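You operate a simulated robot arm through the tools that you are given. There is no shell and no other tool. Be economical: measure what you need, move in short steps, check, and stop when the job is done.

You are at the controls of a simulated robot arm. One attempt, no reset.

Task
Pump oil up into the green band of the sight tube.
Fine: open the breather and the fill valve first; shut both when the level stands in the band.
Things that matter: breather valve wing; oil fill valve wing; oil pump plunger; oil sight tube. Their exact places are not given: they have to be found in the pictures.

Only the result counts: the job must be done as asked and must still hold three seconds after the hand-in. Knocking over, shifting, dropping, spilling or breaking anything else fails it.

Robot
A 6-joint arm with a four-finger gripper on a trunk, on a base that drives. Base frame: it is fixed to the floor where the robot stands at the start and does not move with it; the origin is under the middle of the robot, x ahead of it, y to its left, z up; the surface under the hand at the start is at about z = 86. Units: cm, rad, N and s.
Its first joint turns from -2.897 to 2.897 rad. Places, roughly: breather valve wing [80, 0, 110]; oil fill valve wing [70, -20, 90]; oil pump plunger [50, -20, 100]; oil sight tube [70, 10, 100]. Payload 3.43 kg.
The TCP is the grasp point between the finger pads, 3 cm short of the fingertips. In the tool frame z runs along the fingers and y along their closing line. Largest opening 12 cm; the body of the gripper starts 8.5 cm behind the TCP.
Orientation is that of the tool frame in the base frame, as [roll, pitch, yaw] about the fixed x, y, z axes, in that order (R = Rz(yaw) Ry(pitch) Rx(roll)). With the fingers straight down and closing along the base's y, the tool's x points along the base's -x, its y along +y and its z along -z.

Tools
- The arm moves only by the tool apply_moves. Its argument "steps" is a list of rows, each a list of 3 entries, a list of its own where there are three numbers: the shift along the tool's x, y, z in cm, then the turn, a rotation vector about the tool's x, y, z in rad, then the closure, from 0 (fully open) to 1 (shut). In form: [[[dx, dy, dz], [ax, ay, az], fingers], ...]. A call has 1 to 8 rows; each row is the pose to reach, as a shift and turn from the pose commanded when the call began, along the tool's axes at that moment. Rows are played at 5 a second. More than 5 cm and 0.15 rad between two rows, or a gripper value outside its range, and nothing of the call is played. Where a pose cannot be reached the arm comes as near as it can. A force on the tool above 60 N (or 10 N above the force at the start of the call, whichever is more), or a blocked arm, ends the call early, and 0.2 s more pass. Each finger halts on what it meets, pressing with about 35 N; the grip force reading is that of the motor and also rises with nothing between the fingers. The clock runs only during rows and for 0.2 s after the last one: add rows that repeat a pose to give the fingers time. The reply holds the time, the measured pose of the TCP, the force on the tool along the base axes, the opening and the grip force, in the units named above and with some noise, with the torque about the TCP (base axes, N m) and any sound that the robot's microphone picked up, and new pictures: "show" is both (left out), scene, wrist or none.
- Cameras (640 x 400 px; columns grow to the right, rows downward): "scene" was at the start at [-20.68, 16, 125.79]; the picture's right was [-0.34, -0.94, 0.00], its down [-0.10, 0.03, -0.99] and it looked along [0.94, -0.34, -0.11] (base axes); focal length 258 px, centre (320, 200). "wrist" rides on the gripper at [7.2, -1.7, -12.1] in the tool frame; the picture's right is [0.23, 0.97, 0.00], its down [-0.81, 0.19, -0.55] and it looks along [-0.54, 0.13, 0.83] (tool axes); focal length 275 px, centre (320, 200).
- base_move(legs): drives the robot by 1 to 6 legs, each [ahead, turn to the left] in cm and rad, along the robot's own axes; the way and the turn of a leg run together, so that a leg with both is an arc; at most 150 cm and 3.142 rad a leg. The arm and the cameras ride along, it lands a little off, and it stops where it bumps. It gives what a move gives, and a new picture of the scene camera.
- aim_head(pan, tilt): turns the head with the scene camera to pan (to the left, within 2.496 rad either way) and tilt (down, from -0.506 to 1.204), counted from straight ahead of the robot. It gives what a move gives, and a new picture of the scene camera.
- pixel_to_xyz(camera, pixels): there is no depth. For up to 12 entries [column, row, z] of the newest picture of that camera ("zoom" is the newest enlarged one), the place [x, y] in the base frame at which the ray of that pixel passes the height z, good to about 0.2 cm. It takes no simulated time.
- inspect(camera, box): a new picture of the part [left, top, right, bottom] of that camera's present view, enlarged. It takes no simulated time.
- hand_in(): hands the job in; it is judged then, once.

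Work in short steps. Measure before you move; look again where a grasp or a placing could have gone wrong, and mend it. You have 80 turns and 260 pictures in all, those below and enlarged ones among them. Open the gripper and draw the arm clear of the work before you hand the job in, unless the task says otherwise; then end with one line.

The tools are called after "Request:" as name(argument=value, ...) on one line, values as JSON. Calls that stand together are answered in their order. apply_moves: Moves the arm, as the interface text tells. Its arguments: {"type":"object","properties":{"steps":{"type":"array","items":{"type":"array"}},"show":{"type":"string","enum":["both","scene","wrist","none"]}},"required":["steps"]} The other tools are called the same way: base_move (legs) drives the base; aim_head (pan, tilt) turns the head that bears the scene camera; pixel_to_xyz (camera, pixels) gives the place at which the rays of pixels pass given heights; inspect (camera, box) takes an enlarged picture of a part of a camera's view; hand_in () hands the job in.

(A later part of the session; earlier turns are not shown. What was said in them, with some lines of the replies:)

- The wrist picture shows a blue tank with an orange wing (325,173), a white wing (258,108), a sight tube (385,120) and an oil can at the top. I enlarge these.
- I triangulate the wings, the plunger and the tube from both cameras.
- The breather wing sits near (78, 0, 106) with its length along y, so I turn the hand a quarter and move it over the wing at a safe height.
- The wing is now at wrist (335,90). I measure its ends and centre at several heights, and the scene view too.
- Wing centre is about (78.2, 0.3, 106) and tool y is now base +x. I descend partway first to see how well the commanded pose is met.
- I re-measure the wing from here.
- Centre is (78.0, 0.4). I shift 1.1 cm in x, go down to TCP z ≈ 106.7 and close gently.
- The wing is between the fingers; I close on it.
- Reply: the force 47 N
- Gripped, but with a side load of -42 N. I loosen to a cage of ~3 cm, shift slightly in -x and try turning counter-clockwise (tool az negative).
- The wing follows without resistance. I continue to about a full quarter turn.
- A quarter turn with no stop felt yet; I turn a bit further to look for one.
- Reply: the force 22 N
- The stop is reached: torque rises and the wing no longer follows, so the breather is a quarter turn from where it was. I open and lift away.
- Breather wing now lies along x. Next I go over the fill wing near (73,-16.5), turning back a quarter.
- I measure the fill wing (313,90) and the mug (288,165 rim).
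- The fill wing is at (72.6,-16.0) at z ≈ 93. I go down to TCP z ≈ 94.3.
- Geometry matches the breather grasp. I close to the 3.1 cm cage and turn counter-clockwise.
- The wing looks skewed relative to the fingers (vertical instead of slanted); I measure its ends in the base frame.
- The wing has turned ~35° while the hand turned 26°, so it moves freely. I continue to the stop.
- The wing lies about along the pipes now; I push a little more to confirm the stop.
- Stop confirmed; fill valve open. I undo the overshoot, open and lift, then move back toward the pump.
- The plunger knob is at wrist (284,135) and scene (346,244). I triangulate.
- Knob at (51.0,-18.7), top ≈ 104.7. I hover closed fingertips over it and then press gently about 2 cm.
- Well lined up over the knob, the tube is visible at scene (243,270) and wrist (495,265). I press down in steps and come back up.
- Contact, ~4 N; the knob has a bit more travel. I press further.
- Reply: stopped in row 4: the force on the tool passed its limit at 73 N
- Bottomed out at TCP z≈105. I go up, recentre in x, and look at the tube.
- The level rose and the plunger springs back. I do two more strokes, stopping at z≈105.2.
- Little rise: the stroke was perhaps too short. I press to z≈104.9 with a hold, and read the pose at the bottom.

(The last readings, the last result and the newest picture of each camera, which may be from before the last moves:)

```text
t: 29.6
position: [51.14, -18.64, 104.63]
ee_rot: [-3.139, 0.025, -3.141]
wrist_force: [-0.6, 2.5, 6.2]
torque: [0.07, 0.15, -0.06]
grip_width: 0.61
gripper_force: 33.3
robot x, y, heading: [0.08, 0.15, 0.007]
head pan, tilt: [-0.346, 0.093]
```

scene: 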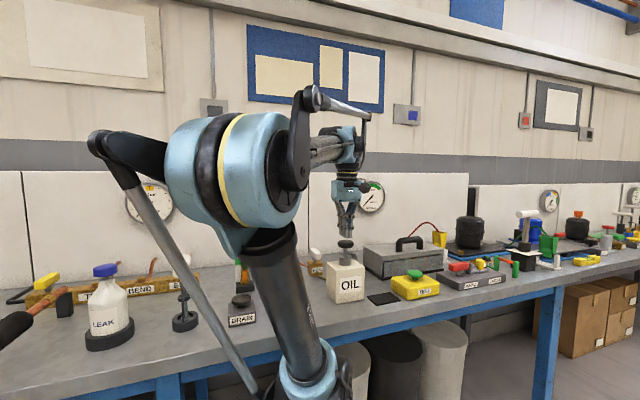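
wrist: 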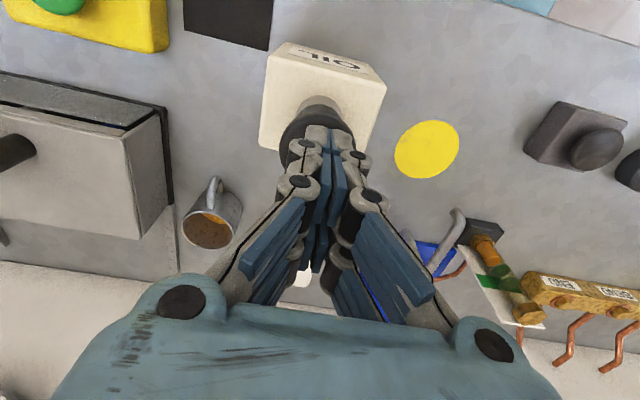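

Not yet bottomed (6 N). A little lower, then back up.

Request:
apply_moves(steps=[[[0, 0, 0.3], [0, 0, 0], 1], [[0, 0, 0.6], [0, 0, 0], 1], [[0, 0, 0.6], [0, 0, 0], 1]], show="none")

Request:
apply_moves(steps=[[[0, 0, -2], [0, 0, 0], 1], [[0, 0, -4.6], [0, 0, 0], 1], [[0, 0, -4.6], [0, 0, 0], 1]], show="wrist")

Request:
inspect(camera="wrist", box=[420, 200, 560, 340])

```text
t: 30.6
position: [49.94, -18.62, 104.88]
ee_rot: [3.141, 0.036, 3.139]
wrist_force: [-2.4, -0.9, 6.0]
torque: [0.02, 0.31, 0.01]
grip_width: 0.62
gripper_force: 33.5
robot x, y, heading: [0.18, -0.35, -0.001]
head pan, tilt: [-0.346, 0.093]
stopped in row 3: the force on the tool passed its limit at 61 N (the readings are from after the stop); the commanded pose is now the measured one
```

```text
t: 31.4
position: [49.76, -18.76, 109.4]
ee_rot: [-3.141, 0.038, 3.141]
wrist_force: [-0.3, -0.6, 0.9]
torque: [0.0, 0.0, -0.01]
grip_width: 0.01
gripper_force: 33.4
robot x, y, heading: [0.02, -0.3, -0.006]
head pan, tilt: [-0.346, 0.093]
```

wrist: 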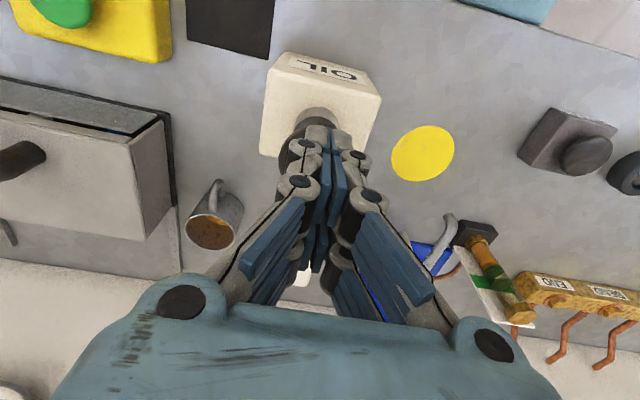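

```text
2.86 times, centred on (490, 270) of wrist
```

zoom: 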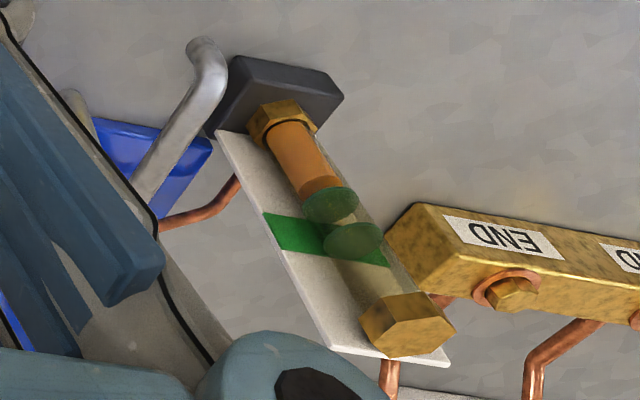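

The level now touches the lower band ring. I correct the tilt and x, and do another stroke to z≈104.5.

Request:
apply_moves(steps=[[[-1.3, 0.1, 1], [0, -0.037, 0], 1], [[-1.3, 0.1, 3], [0, -0.037, 0], 1], [[-1.3, 0.1, 4.3], [0, -0.037, 0], 1], [[-1.3, 0.1, 4.8], [0, -0.037, 0], 1], [[-1.3, 0.1, 4.8], [0, -0.037, 0], 1], [[-1.3, 0.1, 2], [0, -0.037, 0], 1], [[-1.3, 0.1, 0], [0, -0.037, 0], 1], [[-1.3, 0.1, 0], [0, -0.037, 0], 1]], show="both")

Request:
inspect(camera="wrist", box=[420, 200, 560, 340])

Request:
inspect(camera="scene", box=[210, 220, 290, 320])

```text
t: 33.2
position: [51.23, -18.65, 109.51]
ee_rot: [-3.139, 0.073, 3.142]
wrist_force: [-0.3, 0.9, -0.4]
torque: [0.0, 0.0, -0.02]
grip_width: 0.02
gripper_force: 33.5
robot x, y, heading: [0.15, 0.08, 0.003]
head pan, tilt: [-0.346, 0.093]
```

scene: 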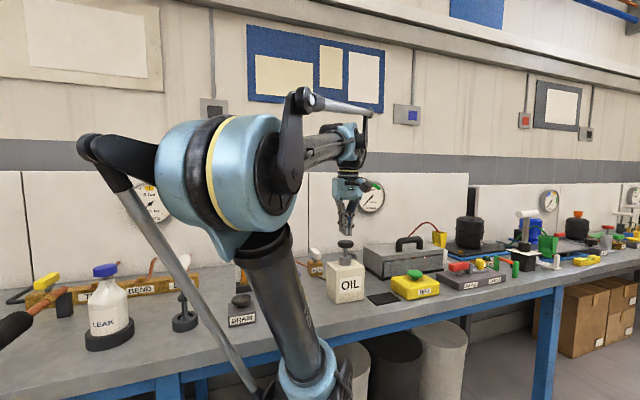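
wrist: 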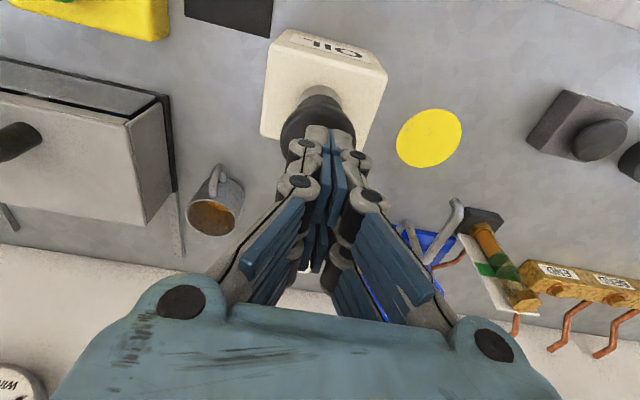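

```text
2.86 times, centred on (490, 270) of wrist
```

zoom: 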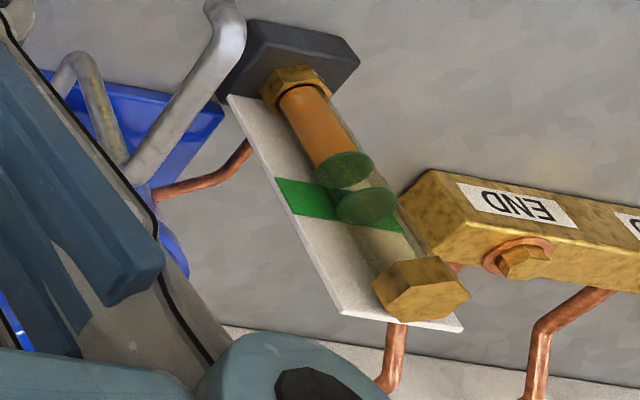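

```text
4.00 times, centred on (250, 270) of scene
```

zoom: 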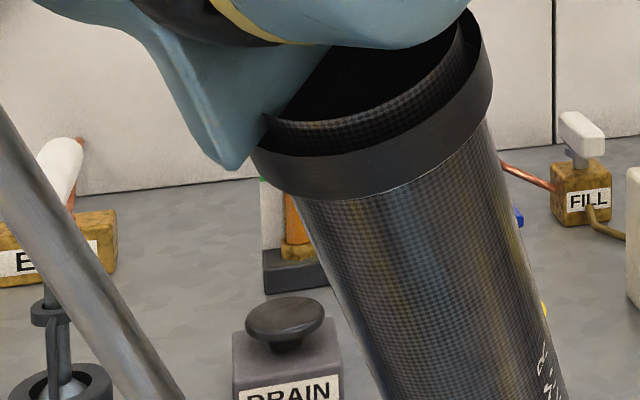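

Level is at the lower ring. I correct the tilt the right way (+0.07) and do another stroke.

Request:
apply_moves(steps=[[[0.1, 0, 1], [0, 0.07, 0], 1], [[0.1, 0, 3], [0, 0.07, 0], 1], [[0.1, 0, 4.3], [0, 0.07, 0], 1], [[0.1, 0, 4.9], [0, 0.07, 0], 1], [[0.1, 0, 4.9], [0, 0.07, 0], 1], [[0.1, 0, 2], [0, 0.07, 0], 1], [[0.1, 0, 0], [0, 0.07, 0], 1], [[0.1, 0, 0], [0, 0.07, 0], 1]], show="wrist")

Request:
inspect(camera="wrist", box=[440, 200, 560, 320])

```text
t: 35.0
position: [51.07, -18.51, 109.51]
ee_rot: [-3.14, 0.005, -3.142]
wrist_force: [-0.3, 0.2, 0.4]
torque: [-0.05, 0.02, -0.01]
grip_width: 0.0
gripper_force: 32.6
robot x, y, heading: [-0.25, -0.23, 0.001]
head pan, tilt: [-0.346, 0.093]
```

wrist: 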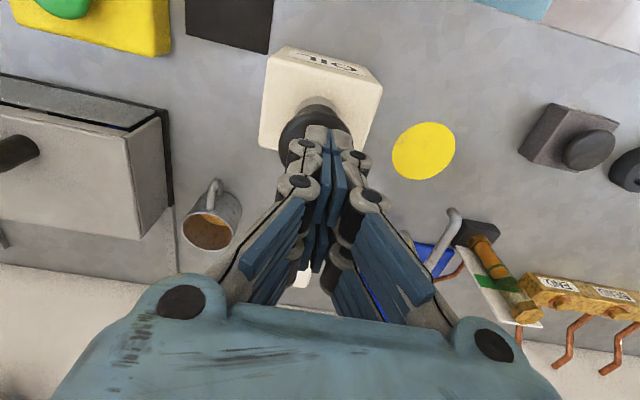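

```text
3.33 times, centred on (500, 260) of wrist
```

zoom: 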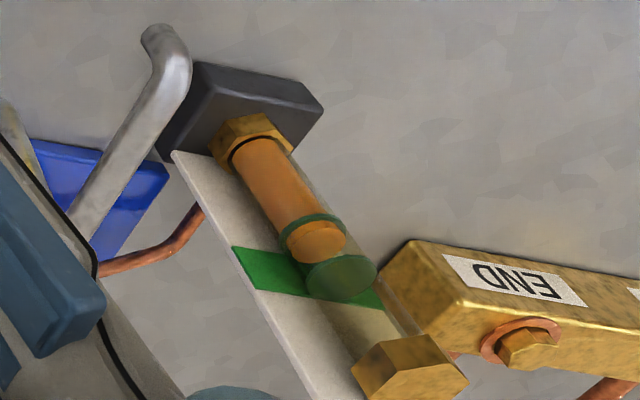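

Oil stands just above the lower ring (about a quarter of the band); one more stroke should put it mid-band.

Request:
apply_moves(steps=[[[0, -0.1, 1], [0, 0, 0], 1], [[0, -0.1, 3], [0, 0, 0], 1], [[0, -0.1, 4.3], [0, 0, 0], 1], [[0, -0.1, 4.9], [0, 0, 0], 1], [[0, -0.1, 4.9], [0, 0, 0], 1], [[0, -0.1, 2], [0, 0, 0], 1], [[0, -0.1, 0], [0, 0, 0], 1], [[0, -0.1, 0], [0, 0, 0], 1]], show="wrist")

Request:
inspect(camera="wrist", box=[440, 200, 560, 320])

```text
t: 36.8
position: [50.9, -18.65, 109.5]
ee_rot: [-3.141, 0.003, -3.14]
wrist_force: [-0.6, -0.1, 0.5]
torque: [-0.03, 0.01, 0.01]
grip_width: 0.0
gripper_force: 33.2
robot x, y, heading: [0.27, 0.03, 0.0]
head pan, tilt: [-0.346, 0.093]
```

wrist: 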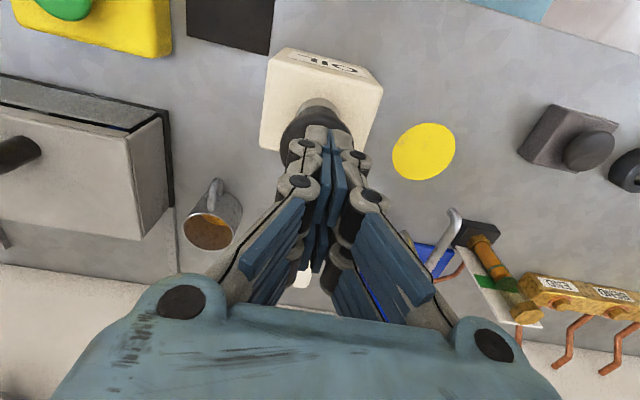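

```text
3.33 times, centred on (500, 260) of wrist
```

zoom: 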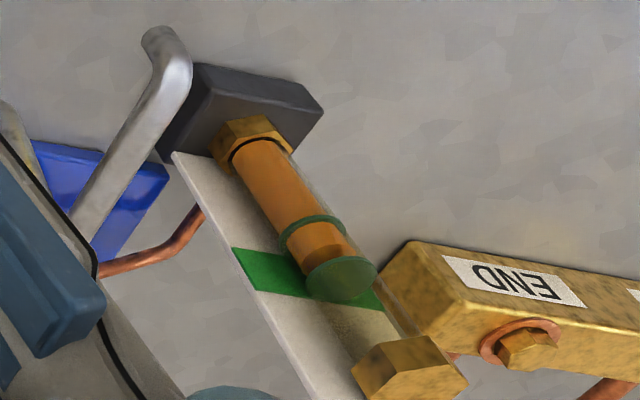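

Oil stands inside the band, between the rings. Now I go to shut the fill valve: up and over to (72.6,-16), opened to 6 cm.

Request:
apply_moves(steps=[[[0, 0, -4], [0, 0, 0], 1], [[-3, 0.5, -6.5], [0, 0, 0], 0.8], [[-7.5, 1, -6.5], [0, 0, 0], 0.5], [[-12, 1.5, -6.5], [0, 0, 0], 0.5], [[-16, 2, -6.5], [0, 0, 0], 0.5], [[-20, 2.5, -6.5], [0, 0, 0], 0.5], [[-21.8, 2.65, -6.5], [0, 0, 0], 0.5], [[-21.8, 2.65, -6.5], [0, 0, 0], 0.5]], show="wrist")

Request:
inspect(camera="wrist", box=[470, 40, 640, 150])

```text
t: 38.6
position: [72.81, -16.15, 115.99]
ee_rot: [-3.14, 0.004, 3.141]
wrist_force: [0.5, -1.0, -0.1]
torque: [-0.01, -0.03, -0.01]
grip_width: 6.04
gripper_force: 0.2
robot x, y, heading: [0.15, -0.3, 0.001]
head pan, tilt: [-0.346, 0.093]
```

wrist: 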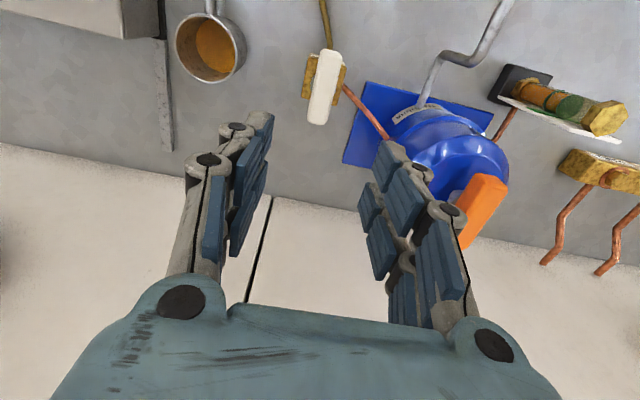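

```text
3.64 times, centred on (555, 95) of wrist
```

zoom: 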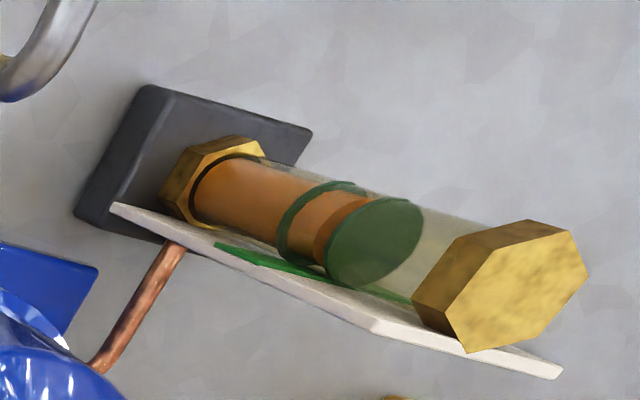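

Level about mid-band and steady. I descend on the fill wing.

Request:
apply_moves(steps=[[[0, 0, 4.5], [0, 0, 0], 0.5], [[0, 0, 9], [0, 0, 0], 0.5], [[0, 0, 13.5], [0, 0, 0], 0.5], [[0, 0, 18], [0, 0, 0], 0.5], [[0, 0, 21.6], [0, 0, 0], 0.5], [[0, 0, 21.6], [0, 0, 0], 0.5], [[0, 0, 21.6], [0, 0, 0], 0.7], [[0, 0, 21.6], [0, 0, 0], 0.72]], show="wrist")

```text
t: 40.4
position: [72.88, -16.15, 94.31]
ee_rot: [-3.139, 0.004, -3.141]
wrist_force: [-1.0, 6.2, -2.6]
torque: [0.1, -0.01, 0.0]
grip_width: 3.71
gripper_force: 3.0
robot x, y, heading: [0.01, 0.14, 0.002]
head pan, tilt: [-0.346, 0.093]
```

wrist: 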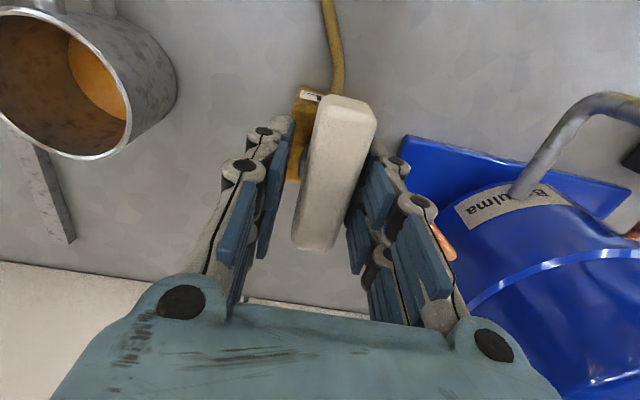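

Caged. I turn clockwise (tool az positive) toward shut.

Request:
apply_moves(steps=[[[0, 0, 0], [0, 0, 0.15], 0.72], [[0, 0, 0], [0, 0, 0.3], 0.72], [[0, 0, 0], [0, 0, 0.45], 0.72], [[0, 0, 0], [0, 0, 0.6], 0.72], [[0, 0, 0], [0, 0, 0.75], 0.72], [[0, 0, 0], [0, 0, 0.9], 0.72], [[0, 0, 0], [0, 0, 1.05], 0.72], [[0, 0, 0], [0, 0, 1.2], 0.72]], show="none")

Request:
apply_moves(steps=[[[0, 0, 0], [0, 0, 0.15], 0.72], [[0, 0, 0], [0, 0, 0.3], 0.72], [[0, 0, 0], [0, 0, 0.45], 0.72], [[0, 0, 0], [0, 0, 0.58], 0.72]], show="wrist")

```text
t: 42.2
position: [72.75, -16.07, 94.44]
ee_rot: [3.139, 0.003, 1.939]
wrist_force: [-3.1, -2.2, -0.7]
torque: [-0.06, 0.07, 0.07]
grip_width: 3.58
gripper_force: 2.1
robot x, y, heading: [-0.09, -0.08, 0.003]
head pan, tilt: [-0.346, 0.093]
```

```text
t: 43.2
position: [72.67, -16.07, 94.5]
ee_rot: [3.137, 0.0, 1.36]
wrist_force: [-16.6, -6.4, -1.2]
torque: [-0.16, 0.19, 0.54]
grip_width: 4.2
gripper_force: 7.3
robot x, y, heading: [-0.2, 0.17, 0.001]
head pan, tilt: [-0.346, 0.093]
```

wrist: 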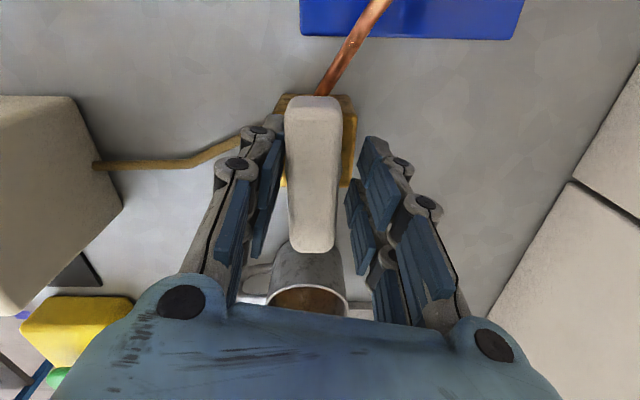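

Stop felt; fill is shut. I back off, open, lift.

Request:
apply_moves(steps=[[[0, 0, 0], [0, 0, -0.12], 0.6], [[0, 0, 0], [0, 0, -0.21], 0.5], [[0, 0, -4.5], [0, 0, -0.21], 0.45], [[0, 0, -9], [0, 0, -0.21], 0.4], [[0, 0, -13.5], [0, 0, -0.21], 0.4], [[0, 0, -18], [0, 0, -0.21], 0.4], [[0, 0, -23], [0, 0, -0.21], 0.4], [[0, 0, -23], [0, 0, -0.21], 0.4]], show="wrist")

Request:
apply_moves(steps=[[[2, 0.6, -1], [0, 0, -0.15], 0.4], [[4, 1.2, -2], [0, 0, -0.3], 0.4], [[6, 1.8, -2], [0, 0, -0.45], 0.4], [[8, 2.4, -2], [0, 0, -0.6], 0.4], [[10, 3, -2], [0, 0, -0.75], 0.4], [[12, 3.6, -2], [0, 0, -0.9], 0.4], [[14, 4.3, -2], [0, 0, -1.05], 0.4], [[16.4, 5.0, -2], [0, 0, -1.2], 0.4]], show="none")

Request:
apply_moves(steps=[[[0, 0, 0], [0, 0, -0.15], 0.4], [[0, 0, 0], [0, 0, -0.3], 0.4], [[0, 0, 2], [0, 0, -0.37], 0.4], [[0, 0, 2], [0, 0, -0.37], 0.4]], show="wrist")

```text
t: 45.0
position: [72.61, -16.04, 117.58]
ee_rot: [3.137, 0.001, 1.572]
wrist_force: [0.3, 0.7, -0.4]
torque: [0.03, -0.01, 0.0]
grip_width: 7.2
gripper_force: 0.1
robot x, y, heading: [-0.24, 0.35, -0.002]
head pan, tilt: [-0.346, 0.093]
```

wrist: 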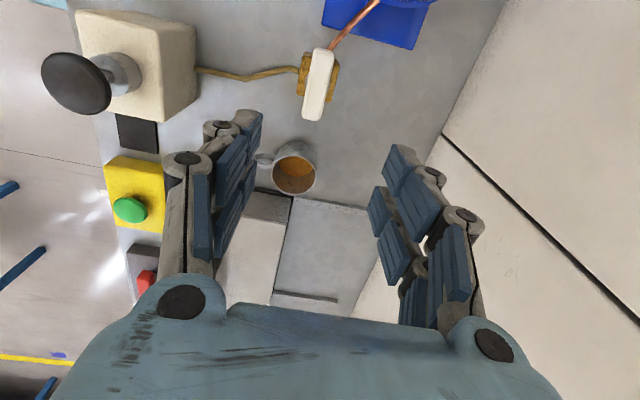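

```text
t: 46.8
position: [77.66, 0.32, 119.44]
ee_rot: [-3.141, 0.004, 2.772]
wrist_force: [-0.3, -0.1, 0.4]
torque: [-0.01, 0.0, -0.02]
grip_width: 7.21
gripper_force: 0.0
robot x, y, heading: [0.05, 0.19, -0.003]
head pan, tilt: [-0.346, 0.093]
```

```text
t: 47.8
position: [77.79, 0.28, 117.36]
ee_rot: [-3.139, 0.004, -3.141]
wrist_force: [0.3, 0.0, -0.7]
torque: [0.0, -0.03, 0.03]
grip_width: 7.19
gripper_force: 0.1
robot x, y, heading: [0.12, -0.38, -0.002]
head pan, tilt: [-0.346, 0.093]
```

wrist: 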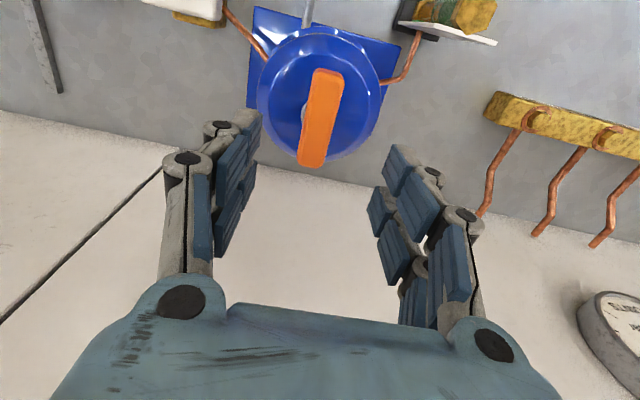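

Fill wing is back across its pipe; the breather wing is below the hand. I descend to z≈107, cage it, and start turning clockwise.

Request:
apply_moves(steps=[[[0, 0.1, 4], [0, 0, 0], 0.45], [[0, 0.1, 8], [0, 0, 0], 0.5], [[0, 0.1, 10.4], [0, 0, 0], 0.5], [[0, 0.1, 10.4], [0, 0, 0], 0.6], [[0, 0.1, 10.4], [0, 0, 0], 0.73], [[0, 0.1, 10.4], [0, 0, 0], 0.73]], show="wrist")

Request:
apply_moves(steps=[[[0, 0, 0], [0, 0, 0.15], 0.73], [[0, 0, 0], [0, 0, 0.3], 0.73], [[0, 0, 0], [0, 0, 0.45], 0.73], [[0, 0, 0], [0, 0, 0.6], 0.73], [[0, 0, 0], [0, 0, 0.75], 0.73], [[0, 0, 0], [0, 0, 0.9], 0.73], [[0, 0, 0], [0, 0, 1.05], 0.73], [[0, 0, 0], [0, 0, 1.2], 0.73]], show="none")

Request:
apply_moves(steps=[[[0, 0, 0], [0, 0, 0.15], 0.73], [[0, 0, 0], [0, 0, 0.3], 0.73], [[0, 0, 0], [0, 0, 0.45], 0.73], [[0, 0, 0], [0, 0, 0.6], 0.73]], show="wrist")

```text
t: 49.2
position: [77.67, 0.36, 106.93]
ee_rot: [-3.139, 0.004, 3.141]
wrist_force: [1.2, -1.6, -1.1]
torque: [-0.05, -0.01, 0.01]
grip_width: 3.36
gripper_force: 1.0
robot x, y, heading: [0.1, -0.44, 0.004]
head pan, tilt: [-0.346, 0.093]
```

wrist: 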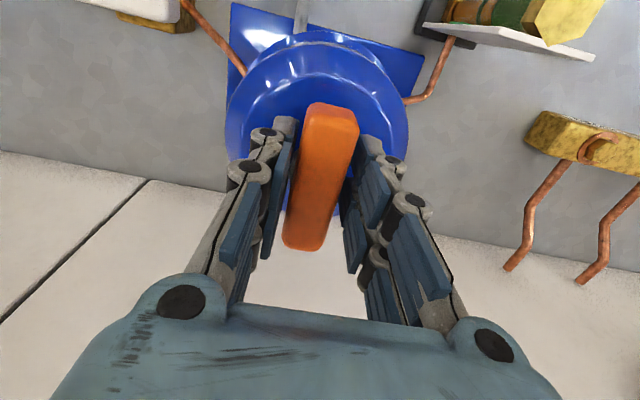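

```text
t: 51.0
position: [77.78, 0.36, 107.04]
ee_rot: [3.139, 0.001, 1.94]
wrist_force: [1.5, 0.6, -0.5]
torque: [0.0, -0.02, 0.04]
grip_width: 3.33
gripper_force: 1.3
robot x, y, heading: [-0.13, 0.29, 0.001]
head pan, tilt: [-0.346, 0.093]
```

```text
t: 52.0
position: [77.83, 0.39, 106.94]
ee_rot: [3.139, 0.0, 1.34]
wrist_force: [9.3, 4.1, 0.4]
torque: [0.08, -0.22, 0.32]
grip_width: 3.72
gripper_force: 3.8
robot x, y, heading: [0.05, -0.24, 0.001]
head pan, tilt: [-0.346, 0.093]
```

wrist: 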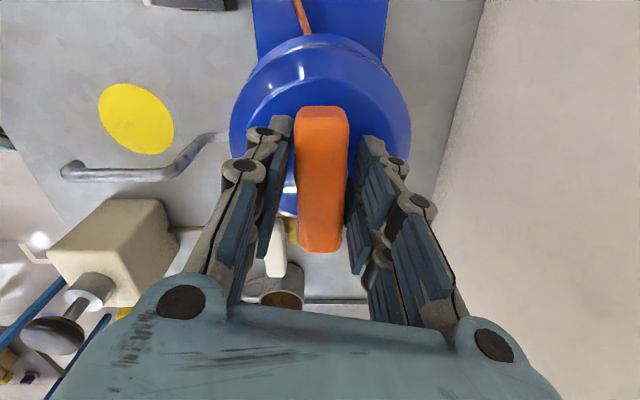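

The stop is being felt; a slight extra push, then back off, open and lift.

Request:
apply_moves(steps=[[[0, 0, 0], [0, 0, 0.1], 0.73], [[0, 0, 0], [0, 0, 0.1], 0.73]], show="none")

Request:
apply_moves(steps=[[[0, 0, 0], [0, 0, -0.15], 0.6], [[0, 0, 0], [0, 0, -0.3], 0.5], [[0, 0, -4], [0, 0, -0.3], 0.4], [[0, 0, -8], [0, 0, -0.3], 0.4], [[0, 0, -12], [0, 0, -0.3], 0.4], [[-4, -2, -14], [0, 0, -0.3], 0.3], [[-4, -2, -16], [0, 0, -0.3], 0.3]], show="wrist")

```text
t: 52.6
position: [77.77, 0.4, 106.98]
ee_rot: [3.139, 0.0, 1.243]
wrist_force: [19.5, 5.9, -2.2]
torque: [0.19, -0.24, 2.77]
grip_width: 4.03
gripper_force: 45.7
robot x, y, heading: [-0.01, 0.02, -0.004]
head pan, tilt: [-0.346, 0.093]
```

```text
t: 54.2
position: [74.51, -2.76, 123.06]
ee_rot: [3.14, 0.001, 1.541]
wrist_force: [-0.1, 0.6, 0.8]
torque: [-0.01, 0.04, 0.01]
grip_width: 8.39
gripper_force: 0.0
robot x, y, heading: [0.11, 0.18, -0.0]
head pan, tilt: [-0.346, 0.093]
```

wrist: 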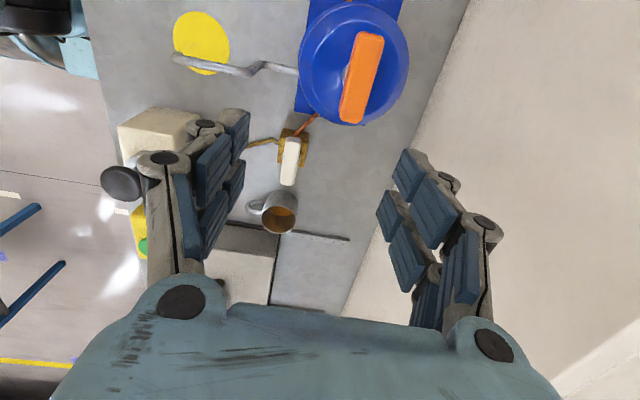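

Both wings lie along y again (shut). I lift higher and check the tube with the scene camera.

Request:
apply_moves(steps=[[[-2, -4, -3], [0, 0, 0], 0], [[-3, -8, -6], [0, 0, 0], 0], [[-4, -12, -9], [0, 0, 0], 0], [[-4, -12, -12], [0, 0, 0], 0], [[-4, -12, -12], [0, 0, 0], 0], [[-4, -12, -12], [0, 0, 0], 0]], show="both")

Request:
inspect(camera="scene", box=[210, 210, 310, 310])

```text
refused: row 1 steps farther than a row can; nothing moved
```

```text
4.00 times, centred on (260, 260) of scene
```

zoom: 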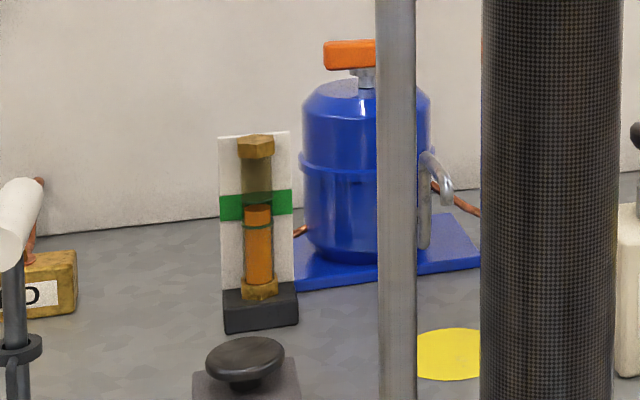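

The level (oil top at zoom row 207) stands between the rings (rows 226 and 195). I draw the arm clear.

Request:
apply_moves(steps=[[[-1, -3, -3], [0, 0, 0], 0], [[-2, -6, -6], [0, 0, 0], 0], [[-3, -9, -9], [0, 0, 0], 0], [[-4, -12, -12], [0, 0, 0], 0], [[-4, -12, -12], [0, 0, 0], 0], [[-4, -12, -12], [0, 0, 0], 0]], show="scene")

Request:
inspect(camera="scene", box=[210, 210, 390, 330])

```text
t: 55.6
position: [62.41, -6.35, 135.18]
ee_rot: [3.139, 0.002, 1.541]
wrist_force: [0.1, 0.0, 0.1]
torque: [-0.02, 0.01, 0.02]
grip_width: 12.0
gripper_force: 0.0
robot x, y, heading: [-0.03, 0.11, 0.0]
head pan, tilt: [-0.346, 0.093]
```

scene: 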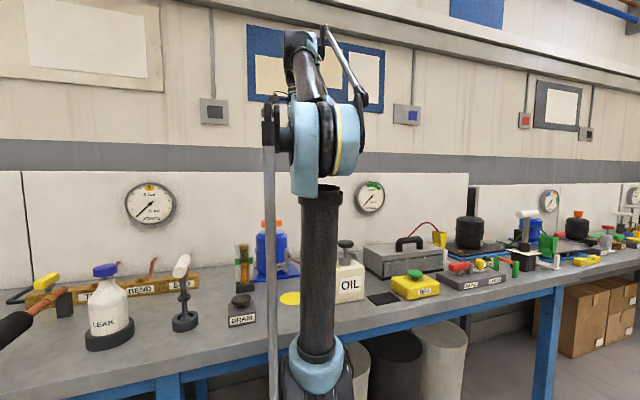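

```text
3.33 times, centred on (300, 270) of scene
```

zoom: 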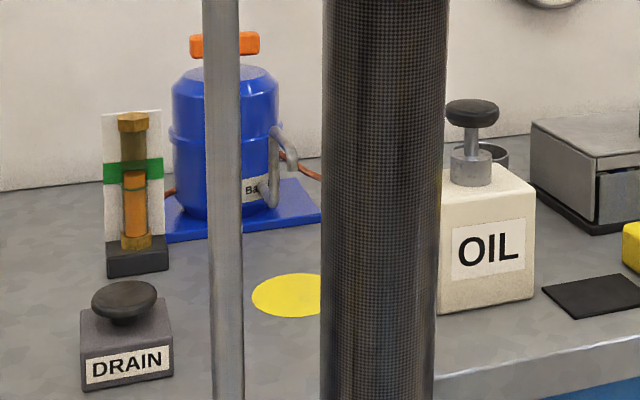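

The level is in the band, both valves are shut, nothing has spilled and the arm is clear, so I hand in.

Request:
hand_in()

```text
The job is handed in.
```

The oil stands in the green band of the sight tube, between its two rings, and the breather and fill valves are both turned back to their shut stops. I saw no spill or shifted items in the last pictures; the gripper is open and the arm is clear.
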